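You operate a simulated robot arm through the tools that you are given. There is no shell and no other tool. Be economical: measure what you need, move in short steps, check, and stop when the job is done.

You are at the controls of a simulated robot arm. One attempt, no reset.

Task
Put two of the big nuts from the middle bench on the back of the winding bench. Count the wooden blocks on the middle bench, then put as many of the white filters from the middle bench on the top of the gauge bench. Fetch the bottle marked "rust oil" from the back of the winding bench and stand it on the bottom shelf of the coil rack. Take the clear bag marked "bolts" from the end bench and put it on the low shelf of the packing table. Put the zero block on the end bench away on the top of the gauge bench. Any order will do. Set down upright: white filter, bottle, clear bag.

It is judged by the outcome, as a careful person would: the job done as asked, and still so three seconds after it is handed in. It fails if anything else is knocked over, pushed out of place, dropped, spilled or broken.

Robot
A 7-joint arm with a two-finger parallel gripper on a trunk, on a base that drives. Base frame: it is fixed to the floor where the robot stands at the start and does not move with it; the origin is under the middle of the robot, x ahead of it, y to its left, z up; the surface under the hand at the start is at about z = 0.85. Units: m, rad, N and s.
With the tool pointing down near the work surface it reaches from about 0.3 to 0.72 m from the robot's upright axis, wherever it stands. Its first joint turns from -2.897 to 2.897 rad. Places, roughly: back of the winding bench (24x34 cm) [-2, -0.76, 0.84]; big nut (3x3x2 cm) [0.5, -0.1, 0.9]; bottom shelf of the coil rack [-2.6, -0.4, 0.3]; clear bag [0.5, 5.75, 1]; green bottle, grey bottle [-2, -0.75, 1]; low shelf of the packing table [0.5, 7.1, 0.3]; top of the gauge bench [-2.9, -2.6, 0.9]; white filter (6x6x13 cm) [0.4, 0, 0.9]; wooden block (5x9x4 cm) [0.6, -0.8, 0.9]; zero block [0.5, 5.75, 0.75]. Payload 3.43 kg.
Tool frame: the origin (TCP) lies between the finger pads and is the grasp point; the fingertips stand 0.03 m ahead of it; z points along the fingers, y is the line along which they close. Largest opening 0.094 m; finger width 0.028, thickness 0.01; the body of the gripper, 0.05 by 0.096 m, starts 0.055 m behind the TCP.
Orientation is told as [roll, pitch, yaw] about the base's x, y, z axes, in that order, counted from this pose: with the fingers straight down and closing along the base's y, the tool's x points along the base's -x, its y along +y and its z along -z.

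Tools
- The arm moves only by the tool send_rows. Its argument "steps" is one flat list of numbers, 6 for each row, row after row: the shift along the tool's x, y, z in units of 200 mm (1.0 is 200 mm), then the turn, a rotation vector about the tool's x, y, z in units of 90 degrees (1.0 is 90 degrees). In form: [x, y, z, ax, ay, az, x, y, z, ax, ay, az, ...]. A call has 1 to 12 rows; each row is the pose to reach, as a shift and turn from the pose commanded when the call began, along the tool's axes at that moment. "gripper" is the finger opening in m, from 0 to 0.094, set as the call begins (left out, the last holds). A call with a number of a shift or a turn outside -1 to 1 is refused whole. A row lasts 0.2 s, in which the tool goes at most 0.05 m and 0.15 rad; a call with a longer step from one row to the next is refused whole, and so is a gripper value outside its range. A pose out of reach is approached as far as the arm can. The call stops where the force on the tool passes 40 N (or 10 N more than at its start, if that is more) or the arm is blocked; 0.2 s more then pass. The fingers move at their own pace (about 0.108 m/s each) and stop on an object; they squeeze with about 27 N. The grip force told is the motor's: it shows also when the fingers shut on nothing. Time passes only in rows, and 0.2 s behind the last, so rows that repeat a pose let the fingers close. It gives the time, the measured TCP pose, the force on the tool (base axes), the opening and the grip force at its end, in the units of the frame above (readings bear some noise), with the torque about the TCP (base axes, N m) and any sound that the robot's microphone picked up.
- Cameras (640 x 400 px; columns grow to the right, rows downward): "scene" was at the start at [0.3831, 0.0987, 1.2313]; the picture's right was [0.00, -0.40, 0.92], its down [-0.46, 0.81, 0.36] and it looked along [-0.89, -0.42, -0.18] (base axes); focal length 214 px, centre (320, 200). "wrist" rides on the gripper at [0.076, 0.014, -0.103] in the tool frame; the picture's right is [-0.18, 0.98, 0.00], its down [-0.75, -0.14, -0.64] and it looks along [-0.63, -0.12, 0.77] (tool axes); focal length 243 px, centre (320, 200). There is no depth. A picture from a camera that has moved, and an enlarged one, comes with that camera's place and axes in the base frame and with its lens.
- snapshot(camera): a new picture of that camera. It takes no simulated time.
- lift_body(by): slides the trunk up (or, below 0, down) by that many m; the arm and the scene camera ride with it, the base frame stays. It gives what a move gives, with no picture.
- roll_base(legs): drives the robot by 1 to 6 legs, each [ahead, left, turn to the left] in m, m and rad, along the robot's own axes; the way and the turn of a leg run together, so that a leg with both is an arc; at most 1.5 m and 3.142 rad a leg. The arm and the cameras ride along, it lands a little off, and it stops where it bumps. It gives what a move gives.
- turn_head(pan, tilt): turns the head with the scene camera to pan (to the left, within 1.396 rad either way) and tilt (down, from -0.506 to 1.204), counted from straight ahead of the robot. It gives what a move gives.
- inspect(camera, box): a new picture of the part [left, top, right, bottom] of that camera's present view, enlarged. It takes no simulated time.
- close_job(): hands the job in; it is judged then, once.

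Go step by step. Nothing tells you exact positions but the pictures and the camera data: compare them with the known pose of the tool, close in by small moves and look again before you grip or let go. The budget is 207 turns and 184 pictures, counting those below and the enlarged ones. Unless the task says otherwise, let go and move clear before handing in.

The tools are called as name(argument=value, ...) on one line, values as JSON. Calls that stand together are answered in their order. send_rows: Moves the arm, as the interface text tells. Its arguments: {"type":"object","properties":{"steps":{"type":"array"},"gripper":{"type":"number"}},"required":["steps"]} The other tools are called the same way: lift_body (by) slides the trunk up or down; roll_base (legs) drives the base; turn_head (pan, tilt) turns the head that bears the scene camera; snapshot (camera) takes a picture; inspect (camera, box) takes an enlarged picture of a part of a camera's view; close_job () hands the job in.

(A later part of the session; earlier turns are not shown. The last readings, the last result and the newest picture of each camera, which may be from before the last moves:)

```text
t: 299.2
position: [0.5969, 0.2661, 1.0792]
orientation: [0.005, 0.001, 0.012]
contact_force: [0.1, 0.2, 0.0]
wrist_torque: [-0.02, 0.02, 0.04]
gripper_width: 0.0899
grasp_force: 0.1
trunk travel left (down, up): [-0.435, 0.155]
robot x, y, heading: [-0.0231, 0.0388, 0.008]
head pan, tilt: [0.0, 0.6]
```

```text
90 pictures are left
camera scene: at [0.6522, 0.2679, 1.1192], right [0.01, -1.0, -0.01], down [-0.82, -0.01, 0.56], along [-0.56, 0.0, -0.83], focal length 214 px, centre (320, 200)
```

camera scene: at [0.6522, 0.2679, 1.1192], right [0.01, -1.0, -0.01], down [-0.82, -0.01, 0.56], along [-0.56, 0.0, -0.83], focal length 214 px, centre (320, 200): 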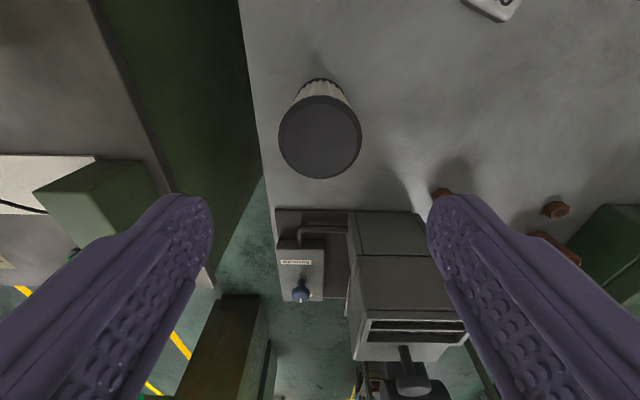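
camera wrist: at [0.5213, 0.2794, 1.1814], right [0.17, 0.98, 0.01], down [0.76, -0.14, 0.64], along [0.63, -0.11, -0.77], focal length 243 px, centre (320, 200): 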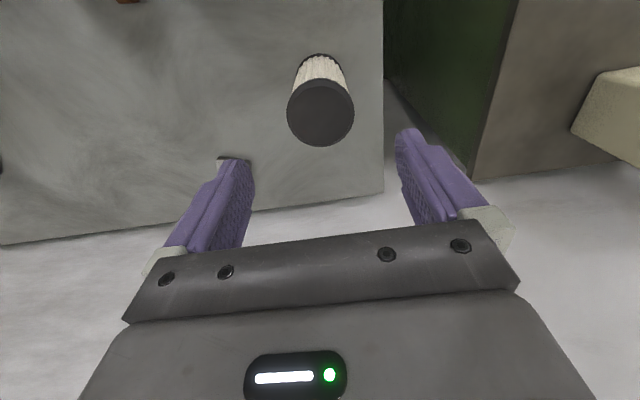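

send_rows(steps=[-0.015, 0, 0.2, 0, 0, 0, -0.015, 0, 0.4, 0, 0, 0, -0.015, 0, 0.6, 0, 0, 0, -0.015, 0, 0.735, 0, 0, 0, -0.015, 0, 0.735, 0, 0, 0])

snapshot(camera="wrist")

send_rows(steps=[0, 0, 0, 0, 0, 0, 0, 0, 0, 0, 0, 0, 0, 0, 0, 0, 0, 0], gripper=0.04)

send_rows(steps=[0, 0, -0.2, 0, 0, 0, 0, 0, -0.4, 0, 0, 0, 0, 0, -0.6, 0, 0, 0])

snapshot(camera="wrist")

```text
t: 300.4
position: [0.5999, 0.2675, 0.9282]
orientation: [0.006, 0.002, 0.012]
contact_force: [0.0, 0.1, -0.1]
wrist_torque: [-0.03, -0.03, 0.0]
gripper_width: 0.0899
grasp_force: 0.0
trunk travel left (down, up): [-0.435, 0.155]
robot x, y, heading: [-0.0216, 0.0387, 0.011]
head pan, tilt: [0.0, 0.6]
```

```text
89 pictures are left
camera wrist: at [0.524, 0.2799, 1.0322], right [0.17, 0.98, 0.01], down [0.76, -0.14, 0.64], along [0.63, -0.11, -0.77], focal length 243 px, centre (320, 200)
```

wrist: 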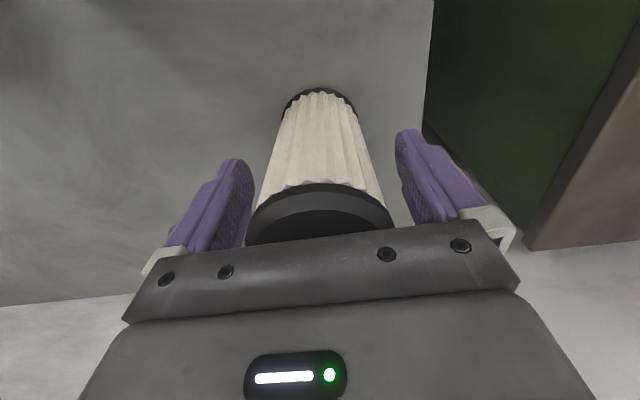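

```text
t: 301.2
position: [0.6, 0.2692, 0.9297]
orientation: [0.006, 0.001, 0.012]
contact_force: [-1.0, -1.0, -0.7]
wrist_torque: [-0.01, 0.03, -0.04]
gripper_width: 0.0594
grasp_force: 26.2
trunk travel left (down, up): [-0.435, 0.155]
robot x, y, heading: [-0.0224, 0.0403, 0.011]
head pan, tilt: [0.0, 0.6]
```

```text
t: 302.0
position: [0.5998, 0.2687, 1.0511]
orientation: [0.006, 0.001, 0.013]
contact_force: [-1.0, 0.5, -1.3]
wrist_torque: [0.03, 0.0, 0.03]
gripper_width: 0.0593
grasp_force: 26.6
trunk travel left (down, up): [-0.435, 0.155]
robot x, y, heading: [-0.0216, 0.0402, 0.01]
head pan, tilt: [0.0, 0.6]
```

```text
88 pictures are left
camera wrist: at [0.5242, 0.2801, 1.1539], right [0.17, 0.98, 0.01], down [0.76, -0.14, 0.64], along [0.63, -0.11, -0.77], focal length 243 px, centre (320, 200)
```

wrist: 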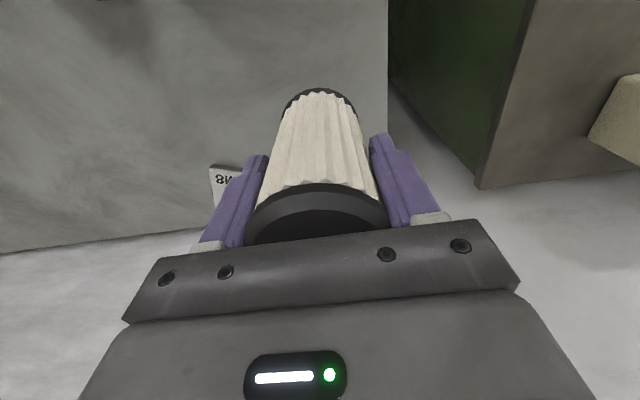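

Filter held. Drive to the gauge bench.

lift_body(by=0.15)

roll_base(legs=[[-0.6, 0, 0], [0, -1.48, 0], [-1.5, 0, 0], [-0.72, 0, 0], [0, 0, -1.58]])

turn_head(pan=0, tilt=-0.45)

snapshot(camera="scene")

snapshot(camera="wrist")

```text
t: 303.7
position: [0.6014, 0.268, 1.2002]
orientation: [0.007, 0.002, 0.013]
contact_force: [0.4, 0.3, -0.7]
wrist_torque: [-0.02, 0.02, -0.01]
gripper_width: 0.0593
grasp_force: 26.8
trunk travel left (down, up): [-0.585, 0.005]
robot x, y, heading: [-0.0201, 0.0429, 0.002]
head pan, tilt: [0.0, 0.6]
```

```text
t: 328.7
position: [-2.5792, -2.1344, 1.2002]
orientation: [0.008, 0.001, -1.539]
contact_force: [0.1, -0.3, -0.5]
wrist_torque: [0.01, -0.01, -0.03]
gripper_width: 0.0597
grasp_force: 27.0
trunk travel left (down, up): [-0.585, 0.005]
robot x, y, heading: [-2.8216, -1.5158, -1.545]
head pan, tilt: [0.0, 0.6]
```

```text
t: 330.0
position: [-2.5775, -2.1329, 1.2017]
orientation: [0.007, 0.001, -1.539]
contact_force: [-0.6, 0.5, -0.8]
wrist_torque: [0.0, 0.02, 0.02]
gripper_width: 0.0594
grasp_force: 27.0
trunk travel left (down, up): [-0.585, 0.005]
robot x, y, heading: [-2.8218, -1.5136, -1.543]
head pan, tilt: [0.0, -0.45]
```

```text
87 pictures are left
camera scene: at [-2.5744, -2.2805, 1.2596], right [-1.0, -0.03, -0.01], down [-0.03, 0.9, -0.43], along [0.02, -0.43, -0.9], focal length 214 px, centre (320, 200)
```

scene: 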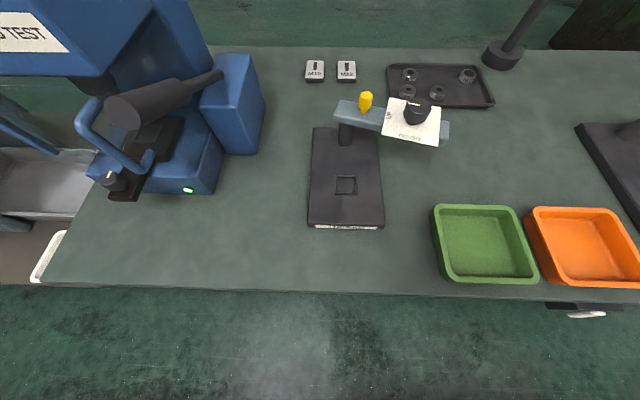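

```text
86 pictures are left
camera wrist: at [-2.5671, -2.0582, 1.3034], right [0.99, -0.15, 0.01], down [-0.12, -0.76, 0.64], along [-0.09, -0.63, -0.77], focal length 243 px, centre (320, 200)
```

wrist: 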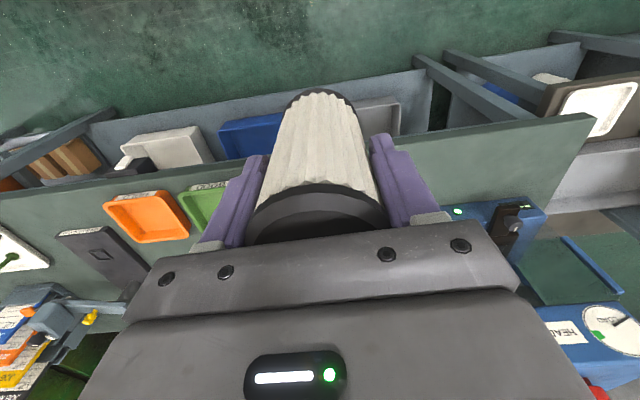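

Gauge bench top seen: free area around (−2.4…−2.5, −2.385) between the blue tester and black stand. I shift the arm away from the tester, then bring the base nearer.

send_rows(steps=[0.12, -0.18, 0, 0, 0, 0, 0.25, -0.36, 0, 0, 0, 0, 0.38, -0.55, 0, 0, 0, 0, 0.5, -0.75, 0, 0, 0, 0])

roll_base(legs=[[0.24, 0.22, -0.027]])

turn_head(pan=0, tilt=0.1)

snapshot(camera="scene")

snapshot(camera="wrist")

```text
t: 331.0
position: [-2.7339, -2.0363, 1.2009]
orientation: [0.006, 0.001, -1.54]
contact_force: [-0.3, -0.4, -1.2]
wrist_torque: [0.02, -0.05, 0.02]
gripper_width: 0.0595
grasp_force: 26.6
trunk travel left (down, up): [-0.585, 0.005]
robot x, y, heading: [-2.8193, -1.5176, -1.543]
head pan, tilt: [0.0, -0.45]
```

```text
t: 333.1
position: [-2.525, -2.2738, 1.2019]
orientation: [0.009, 0.002, -1.566]
contact_force: [0.5, 0.0, -0.4]
wrist_torque: [0.04, 0.0, 0.04]
gripper_width: 0.0596
grasp_force: 26.7
trunk travel left (down, up): [-0.585, 0.005]
robot x, y, heading: [-2.5969, -1.7484, -1.574]
head pan, tilt: [0.0, -0.45]
```

```text
t: 334.1
position: [-2.5249, -2.2732, 1.2008]
orientation: [0.008, 0.002, -1.568]
contact_force: [-0.2, -0.2, -0.9]
wrist_torque: [0.01, -0.04, 0.0]
gripper_width: 0.0596
grasp_force: 26.9
trunk travel left (down, up): [-0.585, 0.005]
robot x, y, heading: [-2.5988, -1.7505, -1.572]
head pan, tilt: [0.0, 0.099]
```

```text
85 pictures are left
camera scene: at [-2.5255, -2.374, 1.2386], right [-1.0, 0.0, -0.01], down [0.0, 0.99, 0.1], along [0.01, 0.1, -0.99], focal length 214 px, centre (320, 200)
```

scene: 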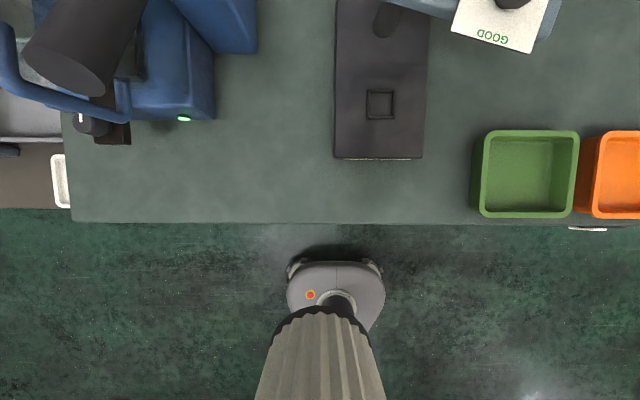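

```text
84 pictures are left
camera wrist: at [-2.512, -2.1976, 1.3042], right [0.98, -0.18, 0.01], down [-0.14, -0.75, 0.64], along [-0.11, -0.63, -0.77], focal length 243 px, centre (320, 200)
```

wrist: 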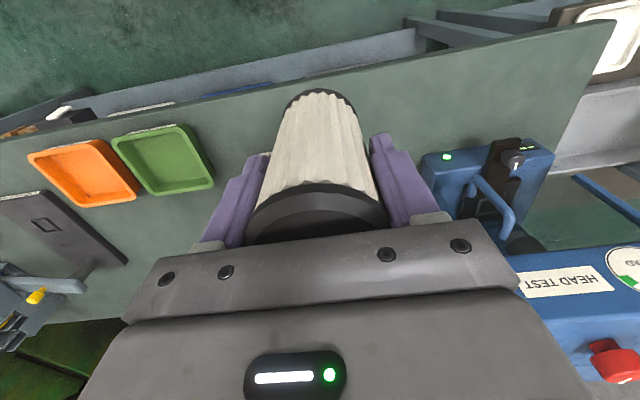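

send_rows(steps=[-0.2, 0.04, 0, 0, 0, 0, -0.4, 0.08, 0, 0, 0, 0, -0.6, 0.12, 0, 0, 0, 0, -0.735, 0.125, 0, 0, 0, 0, -0.735, 0.125, 0, 0, 0, 0])

lift_body(by=-0.15)

send_rows(steps=[0, 0, 0.1, 0, 0, 0, 0, 0, 0.2, 0, 0, 0])

snapshot(camera="wrist")

```text
t: 335.3
position: [-2.4999, -2.419, 1.204]
orientation: [0.005, 0.003, -1.568]
contact_force: [0.0, -0.1, -1.3]
wrist_torque: [-0.02, -0.01, -0.02]
gripper_width: 0.0594
grasp_force: 26.9
trunk travel left (down, up): [-0.585, 0.005]
robot x, y, heading: [-2.6003, -1.7486, -1.574]
head pan, tilt: [0.0, 0.099]
```

```text
t: 337.0
position: [-2.5003, -2.4208, 1.0538]
orientation: [0.007, -0.001, -1.568]
contact_force: [-0.1, 1.2, -1.0]
wrist_torque: [0.03, 0.03, 0.01]
gripper_width: 0.0597
grasp_force: 27.1
trunk travel left (down, up): [-0.435, 0.155]
robot x, y, heading: [-2.6011, -1.7471, -1.57]
head pan, tilt: [0.0, 0.099]
```

```text
t: 337.6
position: [-2.5011, -2.4206, 1.0136]
orientation: [0.006, 0.001, -1.567]
contact_force: [-0.1, -0.1, -0.7]
wrist_torque: [-0.01, 0.03, 0.02]
gripper_width: 0.0595
grasp_force: 27.5
trunk travel left (down, up): [-0.435, 0.155]
robot x, y, heading: [-2.5992, -1.7518, -1.57]
head pan, tilt: [0.0, 0.099]
```

```text
83 pictures are left
camera wrist: at [-2.4872, -2.3458, 1.1165], right [0.98, -0.18, 0.01], down [-0.14, -0.75, 0.64], along [-0.11, -0.63, -0.77], focal length 243 px, centre (320, 200)
```

wrist: 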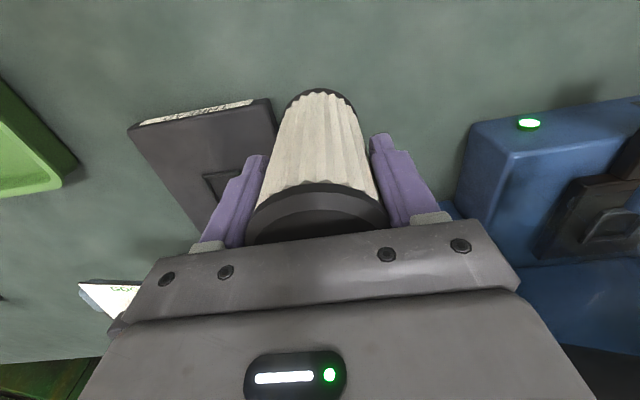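

send_rows(steps=[0, 0.06, 0.04, 0, 0, 0, 0, 0.06, 0.08, 0, 0, 0, 0, 0.06, 0.11, 0, 0, 0, 0, 0.06, 0.14, 0, 0, 0])

```text
t: 338.6
position: [-2.4883, -2.4185, 0.9824]
orientation: [0.007, 0.002, -1.566]
contact_force: [-0.4, 0.7, -1.2]
wrist_torque: [0.01, 0.03, -0.04]
gripper_width: 0.0594
grasp_force: 27.3
trunk travel left (down, up): [-0.435, 0.155]
robot x, y, heading: [-2.6005, -1.7485, -1.575]
head pan, tilt: [0.0, 0.099]
```

send_rows(steps=[0, 0, 0.025, 0, 0, 0, 0, 0, 0.05, 0, 0, 0])

```text
t: 339.2
position: [-2.4871, -2.4196, 0.9739]
orientation: [0.007, 0.0, -1.567]
contact_force: [-0.8, 0.5, -0.5]
wrist_torque: [0.0, 0.01, 0.0]
gripper_width: 0.0594
grasp_force: 27.5
trunk travel left (down, up): [-0.435, 0.155]
robot x, y, heading: [-2.6014, -1.7504, -1.573]
head pan, tilt: [0.0, 0.099]
```

send_rows(steps=[0, 0, 0.02, 0, 0, 0, 0, 0, 0.04, 0, 0, 0, 0, 0, 0.06, 0, 0, 0, 0, 0, 0.08, 0, 0, 0])

snapshot(camera="wrist")

```text
t: 340.2
position: [-2.4888, -2.4191, 0.96]
orientation: [0.005, -0.002, -1.566]
contact_force: [0.5, 0.1, 8.1]
wrist_torque: [0.1, 0.09, 0.05]
gripper_width: 0.0592
grasp_force: 26.7
trunk travel left (down, up): [-0.435, 0.155]
robot x, y, heading: [-2.5991, -1.7469, -1.568]
head pan, tilt: [0.0, 0.099]
```

```text
82 pictures are left
camera wrist: at [-2.4745, -2.3443, 1.0627], right [0.98, -0.18, 0.01], down [-0.14, -0.75, 0.64], along [-0.11, -0.63, -0.77], focal length 243 px, centre (320, 200)
```

wrist: 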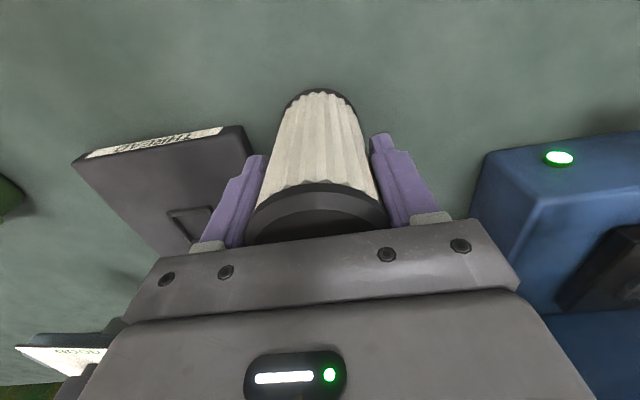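

Contact. Release and lift clear.

send_rows(steps=[0, 0, 0, 0, 0, 0, 0, 0, 0, 0, 0, 0], gripper=0.085)

send_rows(steps=[0, 0, -0.2, 0, 0, 0, 0, 0, -0.4, 0, 0, 0, 0, 0, -0.6, 0, 0, 0, 0, 0, -0.8, 0, 0, 0, 0.2, 0, -0.95, 0, 0, 0])

lift_body(by=0.15)

snapshot(camera="scene")

```text
t: 340.8
position: [-2.4881, -2.4186, 0.9589]
orientation: [0.007, 0.001, -1.567]
contact_force: [0.0, -0.6, -0.4]
wrist_torque: [0.0, 0.0, 0.02]
gripper_width: 0.0849
grasp_force: 0.0
trunk travel left (down, up): [-0.435, 0.155]
robot x, y, heading: [-2.5968, -1.7476, -1.572]
head pan, tilt: [0.0, 0.099]
```

```text
t: 342.0
position: [-2.4909, -2.3729, 1.1503]
orientation: [0.008, 0.001, -1.568]
contact_force: [-0.4, 1.0, 0.4]
wrist_torque: [-0.03, -0.04, 0.01]
gripper_width: 0.0851
grasp_force: 0.0
trunk travel left (down, up): [-0.435, 0.155]
robot x, y, heading: [-2.6008, -1.7469, -1.573]
head pan, tilt: [0.0, 0.099]
```

```text
t: 343.8
position: [-2.4907, -2.3761, 1.2981]
orientation: [0.007, 0.002, -1.568]
contact_force: [0.5, -0.7, -0.9]
wrist_torque: [0.01, 0.01, 0.01]
gripper_width: 0.0851
grasp_force: 0.1
trunk travel left (down, up): [-0.585, 0.005]
robot x, y, heading: [-2.6005, -1.7492, -1.569]
head pan, tilt: [0.0, 0.099]
```

```text
81 pictures are left
camera scene: at [-2.4907, -2.4774, 1.3358], right [-1.0, 0.0, -0.01], down [0.0, 0.99, 0.1], along [0.01, 0.1, -0.99], focal length 214 px, centre (320, 200)
```

scene: 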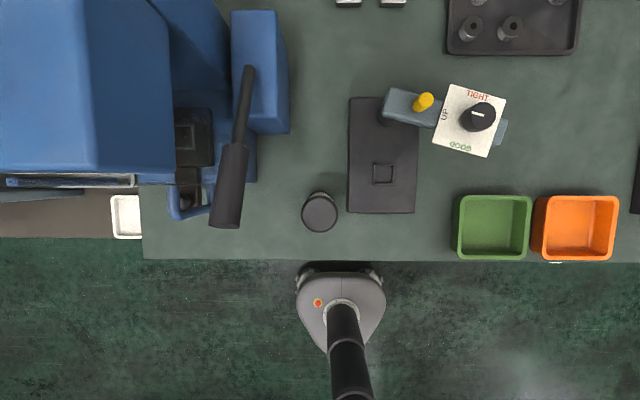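

Filter 1 stands well. Next filter 3.

roll_base(legs=[[-0.25, 0, 0], [0, 0, 1.57], [1.3, 0, 0], [0.7, 0, 0], [0, 1.4, 0], [0.56, 0, 0]])

turn_head(pan=0, tilt=0.3)

snapshot(camera="scene")

```text
t: 368.5
position: [0.6392, -0.0112, 1.2983]
orientation: [0.008, 0.002, -0.061]
contact_force: [-0.4, -0.6, -0.8]
wrist_torque: [0.0, 0.01, 0.01]
gripper_width: 0.085
grasp_force: 0.0
trunk travel left (down, up): [-0.585, 0.005]
robot x, y, heading: [0.0077, -0.0826, -0.068]
head pan, tilt: [0.0, 0.099]
```

```text
t: 369.3
position: [0.6389, -0.0113, 1.2993]
orientation: [0.006, 0.001, -0.062]
contact_force: [-0.2, -0.8, -0.1]
wrist_torque: [0.0, 0.0, 0.01]
gripper_width: 0.0849
grasp_force: 0.1
trunk travel left (down, up): [-0.585, 0.005]
robot x, y, heading: [0.0025, -0.0798, -0.064]
head pan, tilt: [0.0, 0.3]
```

```text
80 pictures are left
camera scene: at [0.7205, -0.0167, 1.3348], right [-0.06, -1.0, -0.01], down [-0.95, 0.06, 0.3], along [-0.29, 0.02, -0.96], focal length 214 px, centre (320, 200)
```

scene: 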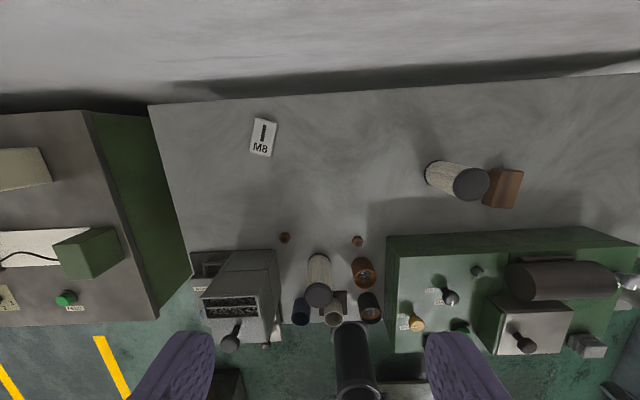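

send_rows(steps=[0, -0.22, 0, 0, 0, 0, 0, -0.44, 0, 0, 0, 0, 0, -0.665, 0, 0, 0, 0])

send_rows(steps=[0, -0.22, 0, 0, 0, 0, 0, -0.44, 0, 0, 0, 0.02, 0.01, -0.665, 0, 0, 0, 0.04, 0.01, -0.665, 0, 0, 0, 0.04], gripper=0.09)

lift_body(by=-0.2)

turn_head(pan=0, tilt=0.6)

snapshot(camera="wrist")

snapshot(camera="scene")

```text
t: 370.1
position: [0.629, -0.1511, 1.3008]
orientation: [0.009, 0.003, -0.061]
contact_force: [-0.2, -0.8, -0.2]
wrist_torque: [-0.01, -0.01, -0.05]
gripper_width: 0.0853
grasp_force: 0.0
trunk travel left (down, up): [-0.585, 0.005]
robot x, y, heading: [0.0081, -0.0788, -0.066]
head pan, tilt: [0.0, 0.3]
```

```text
t: 371.1
position: [0.6197, -0.2758, 1.3]
orientation: [0.005, 0.002, -0.122]
contact_force: [-0.4, 1.1, 0.2]
wrist_torque: [-0.02, 0.01, 0.0]
gripper_width: 0.0901
grasp_force: 0.1
trunk travel left (down, up): [-0.585, 0.005]
robot x, y, heading: [0.0066, -0.0776, -0.063]
head pan, tilt: [0.0, 0.3]
```

```text
t: 373.2
position: [0.62, -0.277, 1.099]
orientation: [0.007, 0.001, -0.125]
contact_force: [-0.4, 0.5, -0.9]
wrist_torque: [0.02, -0.02, -0.02]
gripper_width: 0.09
grasp_force: 0.0
trunk travel left (down, up): [-0.385, 0.205]
robot x, y, heading: [0.0031, -0.079, -0.064]
head pan, tilt: [0.0, 0.3]
```

```text
t: 374.0
position: [0.6194, -0.2772, 1.0995]
orientation: [0.006, 0.001, -0.125]
contact_force: [0.1, 0.5, -1.0]
wrist_torque: [0.0, -0.02, 0.02]
gripper_width: 0.0901
grasp_force: 0.0
trunk travel left (down, up): [-0.385, 0.205]
robot x, y, heading: [0.005, -0.0788, -0.06]
head pan, tilt: [0.0, 0.6]
```

```text
79 pictures are left
camera wrist: at [0.5457, -0.2557, 1.2018], right [0.3, 0.95, 0.01], down [0.73, -0.24, 0.64], along [0.61, -0.19, -0.77], focal length 243 px, centre (320, 200)
```

wrist: 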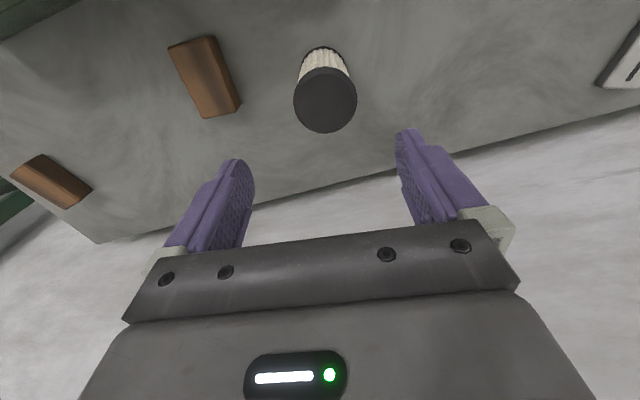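

```text
78 pictures are left
camera scene: at [0.6737, -0.2849, 1.1399], right [-0.12, -0.99, -0.01], down [-0.82, 0.1, 0.57], along [-0.56, 0.08, -0.82], focal length 214 px, centre (320, 200)
```

scene: 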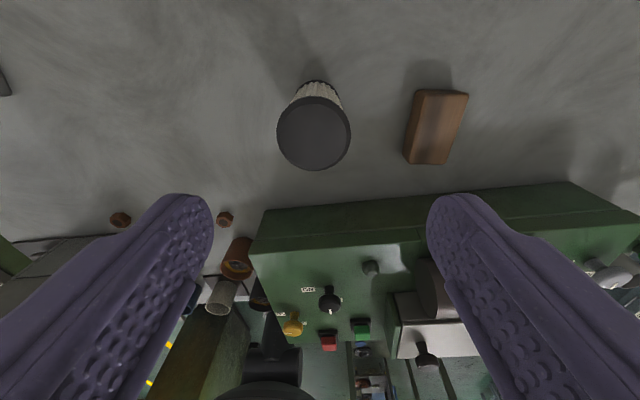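

send_rows(steps=[0, 0.03, 0.21, 0, 0, 0, 0, 0.03, 0.42, 0, 0, 0, 0, 0.03, 0.63, 0, 0, 0, 0, 0.03, 0.8475, 0, 0, 0, 0, 0.03, 0.8475, 0, 0, 0])

snapshot(camera="wrist")

send_rows(steps=[0, 0, 0, 0, 0, 0, 0, 0, 0, 0, 0, 0, 0, 0, 0, 0, 0, 0], gripper=0.04)

send_rows(steps=[0, 0, -0.2, 0, 0, 0, 0, 0, -0.4, 0, 0, 0, 0, 0, -0.6, 0, 0, 0])

snapshot(camera="wrist")

```text
t: 375.2
position: [0.6203, -0.2695, 0.9293]
orientation: [0.008, 0.003, -0.123]
contact_force: [-0.8, -0.9, 0.0]
wrist_torque: [0.01, -0.03, -0.02]
gripper_width: 0.09
grasp_force: 0.0
trunk travel left (down, up): [-0.385, 0.205]
robot x, y, heading: [0.0016, -0.0807, -0.063]
head pan, tilt: [0.0, 0.6]
```

```text
77 pictures are left
camera wrist: at [0.5473, -0.2472, 1.0329], right [0.3, 0.95, 0.01], down [0.73, -0.24, 0.64], along [0.61, -0.19, -0.77], focal length 243 px, centre (320, 200)
```

wrist: 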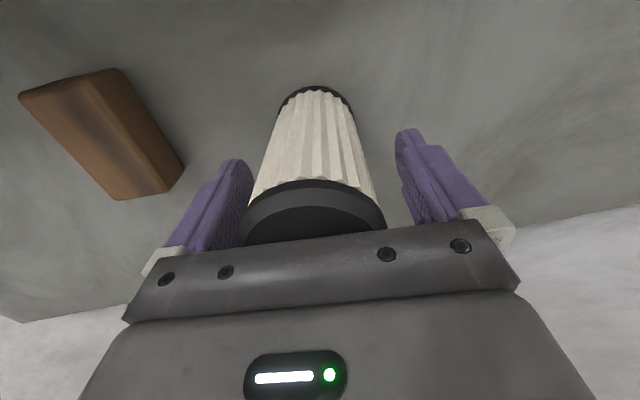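

```text
t: 376.0
position: [0.6207, -0.2688, 0.9296]
orientation: [0.006, 0.001, -0.124]
contact_force: [-0.2, 0.6, 0.0]
wrist_torque: [0.0, 0.0, -0.03]
gripper_width: 0.0593
grasp_force: 27.1
trunk travel left (down, up): [-0.385, 0.205]
robot x, y, heading: [0.0049, -0.076, -0.066]
head pan, tilt: [0.0, 0.6]
```

```text
t: 376.8
position: [0.6193, -0.2673, 1.0512]
orientation: [0.007, 0.002, -0.123]
contact_force: [0.3, 0.4, -0.4]
wrist_torque: [-0.01, 0.02, 0.04]
gripper_width: 0.0595
grasp_force: 26.9
trunk travel left (down, up): [-0.385, 0.205]
robot x, y, heading: [0.0013, -0.0798, -0.061]
head pan, tilt: [0.0, 0.6]
```

```text
76 pictures are left
camera wrist: at [0.5461, -0.2459, 1.1534], right [0.3, 0.95, 0.01], down [0.73, -0.24, 0.64], along [0.61, -0.19, -0.77], focal length 243 px, centre (320, 200)
```

wrist: 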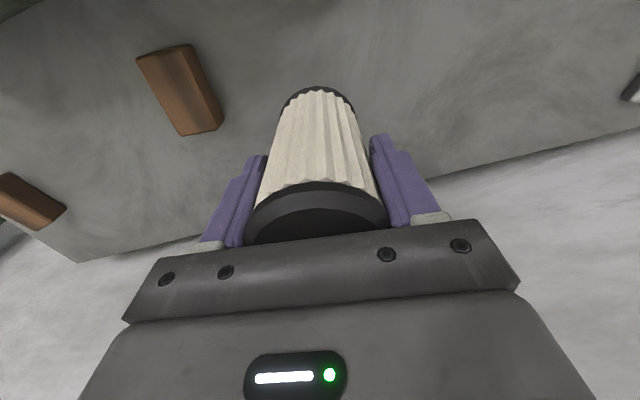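

Second filter held. Drive back to the gauge bench.

lift_body(by=0.2)

roll_base(legs=[[-0.6, 0, 0.063], [0, -1.38, 0], [-1.5, 0, 0], [-0.36, 0, 0], [0, 0, -1.57], [0.2, 0, 0]])

turn_head(pan=0, tilt=0.1)

snapshot(camera="scene")

```text
t: 379.0
position: [0.6201, -0.2674, 1.2501]
orientation: [0.007, 0.001, -0.123]
contact_force: [0.4, -0.6, -1.7]
wrist_torque: [0.01, 0.03, 0.02]
gripper_width: 0.0598
grasp_force: 27.1
trunk travel left (down, up): [-0.585, 0.005]
robot x, y, heading: [0.0033, -0.0771, -0.065]
head pan, tilt: [0.0, 0.6]
```

```text
t: 402.8
position: [-2.5761, -2.2935, 1.2498]
orientation: [0.007, 0.001, -1.601]
contact_force: [-0.4, -0.1, -1.6]
wrist_torque: [0.02, 0.04, 0.02]
gripper_width: 0.0597
grasp_force: 27.3
trunk travel left (down, up): [-0.585, 0.005]
robot x, y, heading: [-2.4431, -1.6663, -1.542]
head pan, tilt: [0.0, 0.6]
```

```text
t: 403.7
position: [-2.5771, -2.2916, 1.2501]
orientation: [0.007, 0.001, -1.602]
contact_force: [0.6, 0.3, -1.0]
wrist_torque: [-0.05, 0.02, -0.03]
gripper_width: 0.0598
grasp_force: 27.2
trunk travel left (down, up): [-0.585, 0.005]
robot x, y, heading: [-2.4451, -1.6609, -1.541]
head pan, tilt: [0.0, 0.099]
```

```text
75 pictures are left
camera scene: at [-2.5794, -2.3932, 1.2871], right [-1.0, 0.03, -0.01], down [0.03, 0.99, 0.1], along [0.01, 0.1, -0.99], focal length 214 px, centre (320, 200)
```

scene: 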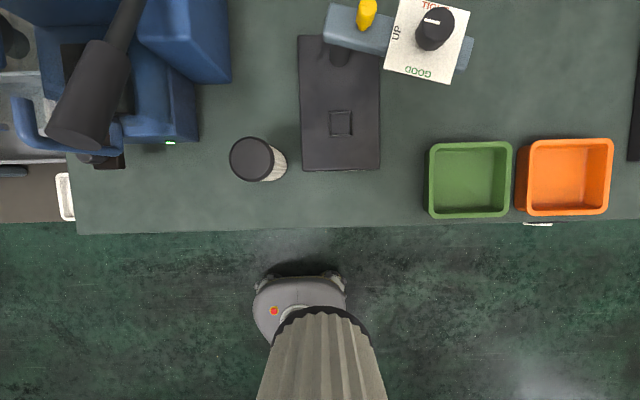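

send_rows(steps=[-0.15, -0.1, 0, 0, 0, 0, -0.297, -0.206, 0, 0, 0, 0, -0.297, -0.206, 0, 0, 0, 0])

lift_body(by=-0.2)

send_rows(steps=[0, 0, 0.13, 0, 0, 0, 0, 0, 0.26, 0, 0, 0, 0, 0, 0.36, 0, 0, 0])

snapshot(camera="wrist")

turn_head(pan=0, tilt=0.9)

snapshot(camera="scene")

```text
t: 404.5
position: [-2.6167, -2.3472, 1.2515]
orientation: [0.006, 0.002, -1.601]
contact_force: [-0.3, 1.1, -1.6]
wrist_torque: [-0.04, 0.04, 0.01]
gripper_width: 0.0596
grasp_force: 27.4
trunk travel left (down, up): [-0.585, 0.005]
robot x, y, heading: [-2.4455, -1.6627, -1.544]
head pan, tilt: [0.0, 0.099]
```

```text
t: 406.7
position: [-2.6169, -2.3475, 1.052]
orientation: [0.008, 0.003, -1.601]
contact_force: [0.6, 0.1, -1.0]
wrist_torque: [0.02, 0.01, 0.02]
gripper_width: 0.0597
grasp_force: 27.0
trunk travel left (down, up): [-0.385, 0.205]
robot x, y, heading: [-2.4479, -1.6631, -1.546]
head pan, tilt: [0.0, 0.099]
```

```text
t: 407.5
position: [-2.6187, -2.3464, 0.9801]
orientation: [0.005, 0.001, -1.601]
contact_force: [0.0, -0.9, -1.8]
wrist_torque: [-0.02, -0.02, 0.02]
gripper_width: 0.0595
grasp_force: 27.1
trunk travel left (down, up): [-0.385, 0.205]
robot x, y, heading: [-2.4478, -1.6597, -1.549]
head pan, tilt: [0.0, 0.099]
```

```text
74 pictures are left
camera wrist: at [-2.6022, -2.2718, 1.0826], right [0.98, -0.22, 0.01], down [-0.17, -0.75, 0.64], along [-0.13, -0.63, -0.77], focal length 243 px, centre (320, 200)
```

wrist: 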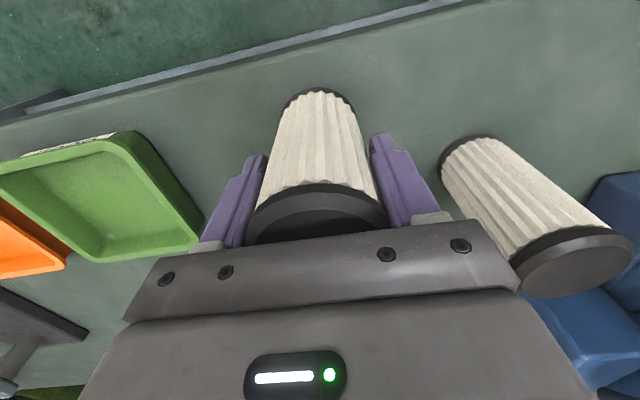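

```text
t: 408.6
position: [-2.6184, -2.3458, 0.979]
orientation: [0.008, 0.002, -1.602]
contact_force: [0.0, 0.1, -0.5]
wrist_torque: [-0.01, 0.01, -0.01]
gripper_width: 0.0597
grasp_force: 27.0
trunk travel left (down, up): [-0.385, 0.205]
robot x, y, heading: [-2.4413, -1.6595, -1.544]
head pan, tilt: [0.0, 0.901]
```

```text
73 pictures are left
camera scene: at [-2.6198, -2.3765, 1.0337], right [-1.0, 0.03, -0.01], down [0.01, 0.62, 0.78], along [0.03, 0.78, -0.62], focal length 214 px, centre (320, 200)
```

scene: 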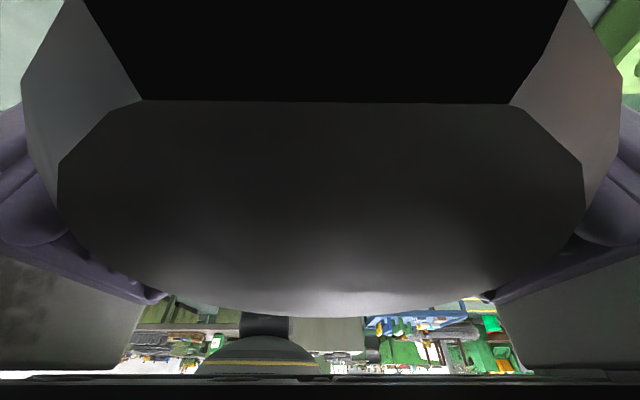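

send_rows(steps=[-0.025, 0, 0.03, 0, 0, 0, -0.025, 0, 0.055, 0, 0, 0, -0.025, 0, 0.075, 0, 0, 0, -0.025, 0, 0.09, 0, 0, 0, -0.025, 0, 0.1, 0, 0, 0])

```text
t: 409.8
position: [-2.6163, -2.3424, 0.9662]
orientation: [0.007, 0.003, -1.602]
contact_force: [-0.5, 0.2, -1.1]
wrist_torque: [-0.02, -0.01, 0.01]
gripper_width: 0.0598
grasp_force: 26.5
out of reach, approached as far as the arm can: row 1, 2, 3, 4, 5
trunk travel left (down, up): [-0.385, 0.205]
robot x, y, heading: [-2.4422, -1.6613, -1.547]
head pan, tilt: [0.0, 0.901]
```

roll_base(legs=[[0.015, 0, 0]])

lift_body(by=-0.006)

snapshot(camera="wrist")

```text
t: 410.6
position: [-2.6156, -2.3584, 0.9653]
orientation: [0.007, 0.003, -1.603]
contact_force: [-0.6, -0.4, -1.7]
wrist_torque: [0.01, 0.0, 0.02]
gripper_width: 0.0599
grasp_force: 26.8
trunk travel left (down, up): [-0.385, 0.205]
robot x, y, heading: [-2.4422, -1.677, -1.544]
head pan, tilt: [0.0, 0.901]
```

```text
t: 411.1
position: [-2.6154, -2.3567, 0.9605]
orientation: [0.007, 0.002, -1.604]
contact_force: [0.1, 1.4, 0.8]
wrist_torque: [0.07, 0.02, 0.0]
gripper_width: 0.0596
grasp_force: 26.9
trunk travel left (down, up): [-0.379, 0.211]
robot x, y, heading: [-2.4437, -1.6745, -1.547]
head pan, tilt: [0.0, 0.901]
```

```text
72 pictures are left
camera wrist: at [-2.5991, -2.2822, 1.0632], right [0.98, -0.22, 0.01], down [-0.17, -0.75, 0.64], along [-0.13, -0.63, -0.77], focal length 243 px, centre (320, 200)
```

wrist: 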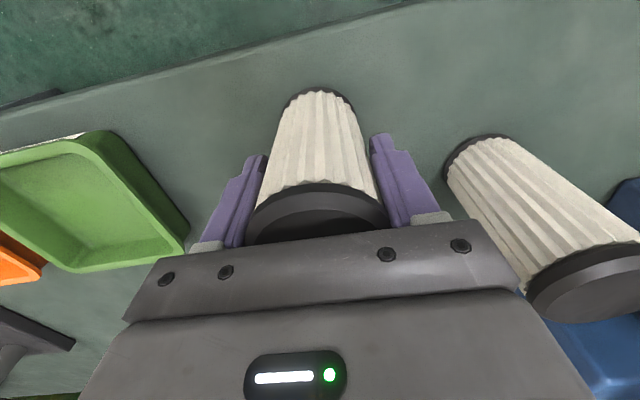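

lift_body(by=-0.002)

send_rows(steps=[0, 0, 0, 0, 0, 0, 0, 0, 0, 0, 0, 0], gripper=0.08)

lift_body(by=0.25)

turn_head(pan=0, tilt=0.1)

snapshot(camera="scene")

```text
t: 411.7
position: [-2.6147, -2.3571, 0.9606]
orientation: [0.008, -0.003, -1.604]
contact_force: [-1.3, 1.2, 13.2]
wrist_torque: [-0.09, -0.09, 0.0]
gripper_width: 0.0598
grasp_force: 27.1
trunk travel left (down, up): [-0.377, 0.213]
robot x, y, heading: [-2.4467, -1.6769, -1.543]
head pan, tilt: [0.0, 0.901]
```

```text
t: 412.3
position: [-2.6138, -2.3569, 0.9573]
orientation: [0.006, 0.001, -1.604]
contact_force: [-0.8, -0.3, 0.4]
wrist_torque: [0.02, 0.0, 0.05]
gripper_width: 0.0798
grasp_force: 0.2
trunk travel left (down, up): [-0.377, 0.213]
robot x, y, heading: [-2.4438, -1.6755, -1.545]
head pan, tilt: [0.0, 0.901]
```

```text
t: 414.5
position: [-2.6151, -2.358, 1.1713]
orientation: [0.008, 0.002, -1.603]
contact_force: [0.9, -0.4, 0.3]
wrist_torque: [0.02, -0.02, -0.02]
gripper_width: 0.0799
grasp_force: 0.0
out of reach, approached as far as the arm can: row 1
trunk travel left (down, up): [-0.59, 0.0]
robot x, y, heading: [-2.4474, -1.6758, -1.545]
head pan, tilt: [0.0, 0.901]
```

```text
t: 415.7
position: [-2.6151, -2.3568, 1.1718]
orientation: [0.008, 0.002, -1.603]
contact_force: [0.2, -0.2, 0.6]
wrist_torque: [0.03, 0.0, 0.03]
gripper_width: 0.0801
grasp_force: 0.0
trunk travel left (down, up): [-0.59, 0.0]
robot x, y, heading: [-2.4453, -1.6792, -1.546]
head pan, tilt: [0.0, 0.099]
```

```text
71 pictures are left
camera scene: at [-2.6187, -2.4582, 1.2084], right [-1.0, 0.03, -0.01], down [0.03, 0.99, 0.1], along [0.01, 0.1, -0.99], focal length 214 px, centre (320, 200)
```

scene: 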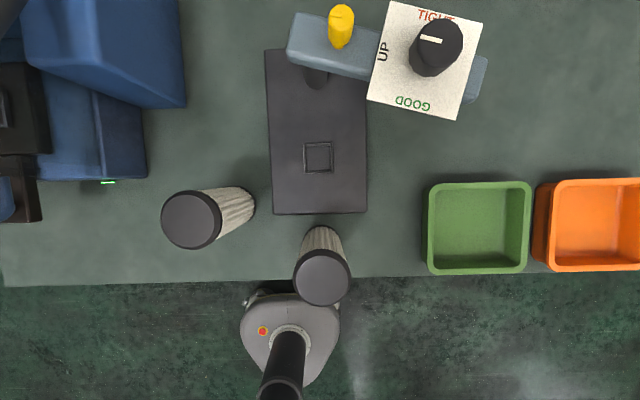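

Both filters stand on the gauge bench. Next go toward the end bench; first retract the hand, back off and turn to +y.

send_rows(steps=[0.15, 0.1, -0.15, 0, 0, 0, 0.3, 0.2, -0.3, 0, 0, 0, 0.45, 0.3, -0.45, 0, 0, 0, 0.6, 0.4, -0.6, 0, 0, 0, 0.75, 0.5, -0.75, 0, 0, 0])

roll_base(legs=[[-0.25, 0, -0.025], [0, 1.4, 0], [0, 0.5, 0], [0, 0, 3.14], [1.5, 0, 0]])

turn_head(pan=0, tilt=-0.5)

snapshot(camera="scene")

```text
t: 416.9
position: [-2.519, -2.3997, 1.3011]
orientation: [0.006, 0.006, -1.604]
contact_force: [1.4, -0.2, 0.3]
wrist_torque: [-0.02, 0.03, -0.02]
gripper_width: 0.0801
grasp_force: 0.0
out of reach, approached as far as the arm can: row 1, 2, 3, 4, 5
trunk travel left (down, up): [-0.59, 0.0]
robot x, y, heading: [-2.4449, -1.6771, -1.546]
head pan, tilt: [0.0, 0.099]
```

```text
t: 442.1
position: [-0.4425, 0.7687, 1.301]
orientation: [0.008, 0.002, 1.501]
contact_force: [0.0, 0.2, -1.0]
wrist_torque: [0.02, 0.01, 0.01]
gripper_width: 0.0802
grasp_force: 0.1
trunk travel left (down, up): [-0.59, 0.0]
robot x, y, heading: [-0.5497, 0.0488, 1.554]
head pan, tilt: [0.0, 0.099]
```

```text
t: 443.1
position: [-0.4427, 0.7697, 1.3032]
orientation: [0.007, 0.003, 1.5]
contact_force: [0.0, -0.1, -0.8]
wrist_torque: [-0.01, -0.01, -0.01]
gripper_width: 0.08
grasp_force: 0.1
trunk travel left (down, up): [-0.59, 0.0]
robot x, y, heading: [-0.5503, 0.0486, 1.558]
head pan, tilt: [0.0, -0.499]
```

```text
70 pictures are left
camera scene: at [-0.4315, 0.9187, 1.3636], right [1.0, -0.07, -0.01], down [-0.07, -0.88, -0.47], along [0.03, 0.47, -0.88], focal length 214 px, centre (320, 200)
```

scene: 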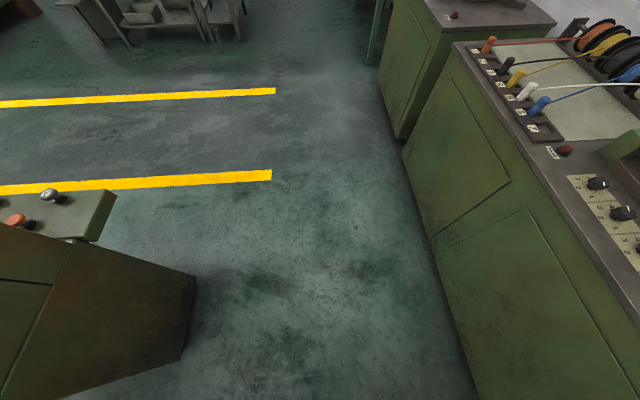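

send_rows(steps=[0.2, 0, 0, 0, 0, 0, 0.4, 0, 0, 0, 0, 0, 0.6, 0, 0, 0, 0, 0, 0.8, 0, 0, 0, 0, 0, 1.0, 0, 0, 0, 0, 0])

roll_base(legs=[[1.5, 0, 0], [1.5, 0, 0], [0.7, 0, 0]])

snapshot(camera="scene")

```text
t: 444.3
position: [-0.4281, 0.7635, 1.2809]
orientation: [0.006, 0.007, 1.501]
contact_force: [0.6, -0.1, -0.4]
wrist_torque: [0.01, 0.01, 0.02]
gripper_width: 0.0801
grasp_force: 0.0
out of reach, approached as far as the arm can: row 1, 2, 3, 4, 5
trunk travel left (down, up): [-0.59, 0.0]
robot x, y, heading: [-0.5479, 0.0501, 1.562]
head pan, tilt: [0.0, -0.499]
```

```text
t: 461.9
position: [-0.2572, 4.3961, 1.2797]
orientation: [0.008, 0.005, 1.452]
contact_force: [-0.1, 0.4, -0.6]
wrist_torque: [-0.03, -0.01, -0.01]
gripper_width: 0.0802
grasp_force: 0.1
trunk travel left (down, up): [-0.59, 0.0]
robot x, y, heading: [-0.4103, 3.6864, 1.51]
head pan, tilt: [0.0, -0.499]
```

```text
69 pictures are left
camera scene: at [-0.2385, 4.5441, 1.3405], right [0.99, -0.12, -0.01], down [-0.11, -0.87, -0.47], along [0.05, 0.47, -0.88], focal length 214 px, centre (320, 200)
```

scene: 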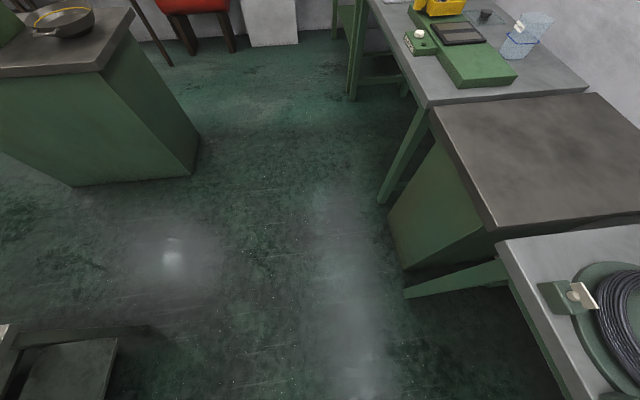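

The corridor leads to the end bench (clear bag visible). I reset the arm pose with the trunk lowered a bit, then drive to face the end bench.

lift_body(by=-0.15)

send_rows(steps=[0.2, 0, -0.1, 0, 0, 0, 0.4, 0, -0.2, 0, 0, 0, 0.6, 0, -0.3, 0, 0, 0, 0.8, 0, -0.4, 0, 0, 0, 1.0, 0, -0.5, 0, 0, 0])

send_rows(steps=[0.2, 0, -0.1, 0, 0, 0, 0.4, 0, -0.2, 0, 0, 0, 0.5, 0, -0.3, 0, 0, 0])

```text
t: 463.6
position: [-0.2581, 4.3936, 1.1297]
orientation: [0.006, 0.005, 1.453]
contact_force: [1.1, 0.3, -0.3]
wrist_torque: [0.0, 0.02, 0.02]
gripper_width: 0.08
grasp_force: 0.0
trunk travel left (down, up): [-0.44, 0.15]
robot x, y, heading: [-0.4139, 3.6882, 1.509]
head pan, tilt: [0.0, -0.499]
```

```text
t: 464.9
position: [-0.2184, 4.3896, 1.23]
orientation: [0.009, 0.011, 1.452]
contact_force: [0.1, -0.2, 0.2]
wrist_torque: [0.03, -0.01, 0.03]
gripper_width: 0.0804
grasp_force: 0.1
out of reach, approached as far as the arm can: row 1, 2, 3, 4, 5
trunk travel left (down, up): [-0.44, 0.15]
robot x, y, heading: [-0.4121, 3.6885, 1.51]
head pan, tilt: [0.0, -0.499]
```

```text
t: 465.6
position: [-0.2022, 4.3815, 1.3018]
orientation: [0.007, 0.007, 1.453]
contact_force: [0.0, -0.5, -1.0]
wrist_torque: [0.01, 0.01, -0.02]
gripper_width: 0.0799
grasp_force: 0.1
out of reach, approached as far as the arm can: row 1, 2, 3
trunk travel left (down, up): [-0.44, 0.15]
robot x, y, heading: [-0.41, 3.6851, 1.513]
head pan, tilt: [0.0, -0.499]
```

The arm is stretched nearly straight; moving down and back should let it bend.

send_rows(steps=[0.1, 0, 0.2, 0, 0, 0, 0.2, 0, 0.4, 0, 0, 0, 0.4, 0, 0.5, 0, 0, 0, 0.6, 0, 0.5, 0, 0, 0, 0.8, 0, 0.5, 0, 0, 0, 1.0, 0, 0.5, 0, 0, 0])

```text
t: 467.1
position: [-0.1842, 4.3804, 1.1948]
orientation: [0.007, 0.007, 1.451]
contact_force: [-0.6, -0.1, -0.2]
wrist_torque: [0.01, -0.01, 0.0]
gripper_width: 0.0799
grasp_force: 0.1
out of reach, approached as far as the arm can: row 1, 2, 3, 4, 5, 6
trunk travel left (down, up): [-0.44, 0.15]
robot x, y, heading: [-0.4127, 3.6882, 1.511]
head pan, tilt: [0.0, -0.499]
```

send_rows(steps=[0.1, 0.2, 0.1, 0, 0, 0, 0.2, 0.4, 0.2, 0, 0, 0, 0.3, 0.6, 0.3, 0, 0, 0, 0.5, 0.8, 0.4, 0, 0, 0, 0.7, 0.9, 0.5, 0, 0, 0, 0.9, 0.9, 0.5, 0, 0, 0, 1.0, 0.9, 0.5, 0, 0, 0])

snapshot(camera="wrist")

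```text
refused: row 4 steps farther than a row can; nothing moved
```

```text
68 pictures are left
camera wrist: at [-0.2055, 4.3049, 1.2982], right [-0.95, 0.3, 0.01], down [0.23, 0.73, 0.64], along [0.19, 0.61, -0.77], focal length 243 px, centre (320, 200)
```

wrist: 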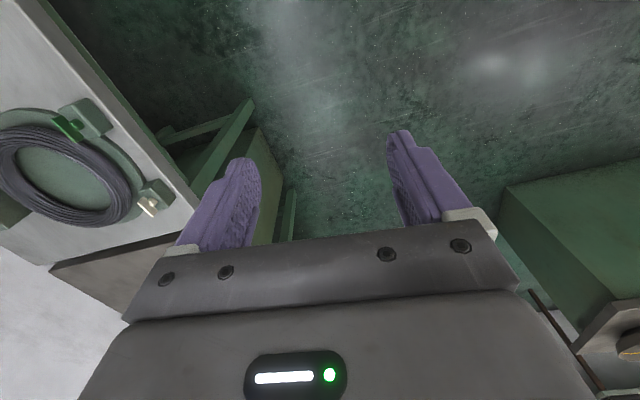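

send_rows(steps=[0, 0.2, 0.1, 0, 0, 0, 0, 0.4, 0.2, 0, 0, 0, 0, 0.6, 0.3, 0, 0, 0, 0.1, 0.75, 0.4, 0, 0, 0, 0.3, 0.8, 0.45, 0, 0, 0, 0.5, 0.8, 0.45, 0, 0, 0, 0.7, 0.8, 0.45, 0, 0, 0])

turn_head(pan=0, tilt=1.1)

snapshot(camera="scene")

```text
t: 468.6
position: [-0.3375, 4.3974, 1.0748]
orientation: [0.007, 0.005, 1.452]
contact_force: [-0.5, -0.3, 0.2]
wrist_torque: [-0.02, 0.02, 0.0]
gripper_width: 0.0801
grasp_force: 0.0
out of reach, approached as far as the arm can: row 1, 2, 3, 4, 5, 6, 7
trunk travel left (down, up): [-0.44, 0.15]
robot x, y, heading: [-0.4121, 3.6884, 1.504]
head pan, tilt: [0.0, -0.499]
```

```text
t: 470.3
position: [-0.3366, 4.3969, 1.0759]
orientation: [0.007, 0.007, 1.451]
contact_force: [-1.3, -0.4, -0.2]
wrist_torque: [-0.01, 0.01, 0.03]
gripper_width: 0.08
grasp_force: 0.0
trunk travel left (down, up): [-0.44, 0.15]
robot x, y, heading: [-0.4135, 3.6864, 1.51]
head pan, tilt: [0.0, 1.1]
```

```text
67 pictures are left
camera scene: at [-0.3343, 4.4141, 1.1412], right [0.99, -0.12, -0.01], down [-0.05, -0.45, 0.89], along [-0.11, -0.89, -0.45], focal length 214 px, centre (320, 200)
```

scene: 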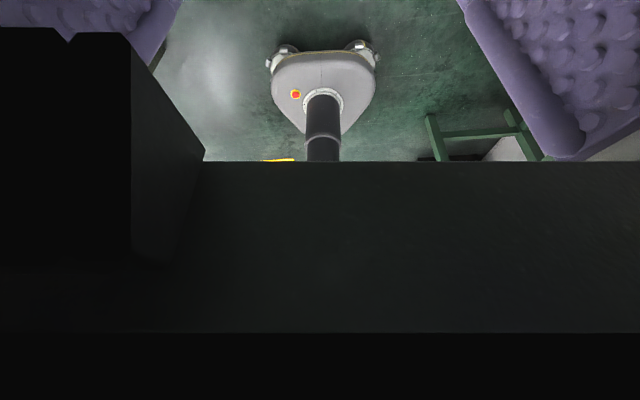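

send_rows(steps=[0.2, 0, 0.1, 0, 0.05, 0, 0.4, 0, 0.2, 0, 0.1, 0, 0.6, 0, 0.3, 0, 0.15, 0, 0.8, 0, 0.4, 0, 0.2, 0, 1.0, 0, 0.4, 0, 0.25, 0, 1.0, 0, 0.4, 0, 0.3, 0, 1.0, 0, 0.4, 0, 0.35, 0, 1.0, 0, 0.4, 0, 0.4, 0, 1.0, 0, 0.4, 0, 0.4, 0, 1.0, 0, 0.4, 0, 0.4, 0, 1.0, 0, 0.4, 0, 0.4, 0, 1.0, 0, 0.4, 0, 0.4, 0])

```text
t: 472.9
position: [-0.3591, 4.2361, 0.9841]
orientation: [0.007, 0.634, 1.456]
contact_force: [-0.1, -0.2, 0.0]
wrist_torque: [0.02, 0.03, 0.02]
gripper_width: 0.0799
grasp_force: 0.0
out of reach, approached as far as the arm can: row 1, 2, 3, 4, 5, 6, 7, 8, 9, 10, 11, 12
trunk travel left (down, up): [-0.44, 0.15]
robot x, y, heading: [-0.409, 3.6865, 1.507]
head pan, tilt: [0.0, 1.1]
```

The elbow seems over-straightened past its singularity; I'll extend outward first, then retract, to cross back.

send_rows(steps=[-0.1, 0, 0, 0, -0.08, 0, -0.3, 0, 0, 0, -0.16, 0, -0.5, 0, 0, 0, -0.24, 0, -0.7, 0, 0, 0, -0.32, 0, -0.9, 0, 0, 0, -0.4, 0, -1.0, 0, 0, 0, -0.4, 0, -1.0, 0, 0, 0, -0.4, 0, -1.0, 0, 0, 0, -0.4, 0])

send_rows(steps=[0.2, 0, 0, 0, 0, 0, 0.4, 0, 0, 0, 0, 0, 0.6, 0, 0, 0, 0, 0, 0.8, 0, 0, 0, 0, 0, 1.0, 0, 0, 0, 0, 0, 1.0, 0, 0, 0, 0, 0])

```text
t: 474.7
position: [-0.3329, 4.3301, 0.8904]
orientation: [0.007, 0.006, 1.453]
contact_force: [0.4, -1.2, 0.7]
wrist_torque: [-0.01, -0.01, -0.01]
gripper_width: 0.0802
grasp_force: 0.0
out of reach, approached as far as the arm can: row 1, 2, 3, 4, 5, 6, 7, 8
trunk travel left (down, up): [-0.44, 0.15]
robot x, y, heading: [-0.4158, 3.6883, 1.508]
head pan, tilt: [0.0, 1.1]
```

```text
t: 476.1
position: [-0.3329, 4.3241, 0.8831]
orientation: [0.007, 0.007, 1.454]
contact_force: [0.1, 0.1, 0.2]
wrist_torque: [0.01, -0.01, -0.01]
gripper_width: 0.0799
grasp_force: 0.1
out of reach, approached as far as the arm can: row 1, 2, 3, 4, 5, 6
trunk travel left (down, up): [-0.44, 0.15]
robot x, y, heading: [-0.4107, 3.6879, 1.508]
head pan, tilt: [0.0, 1.1]
```

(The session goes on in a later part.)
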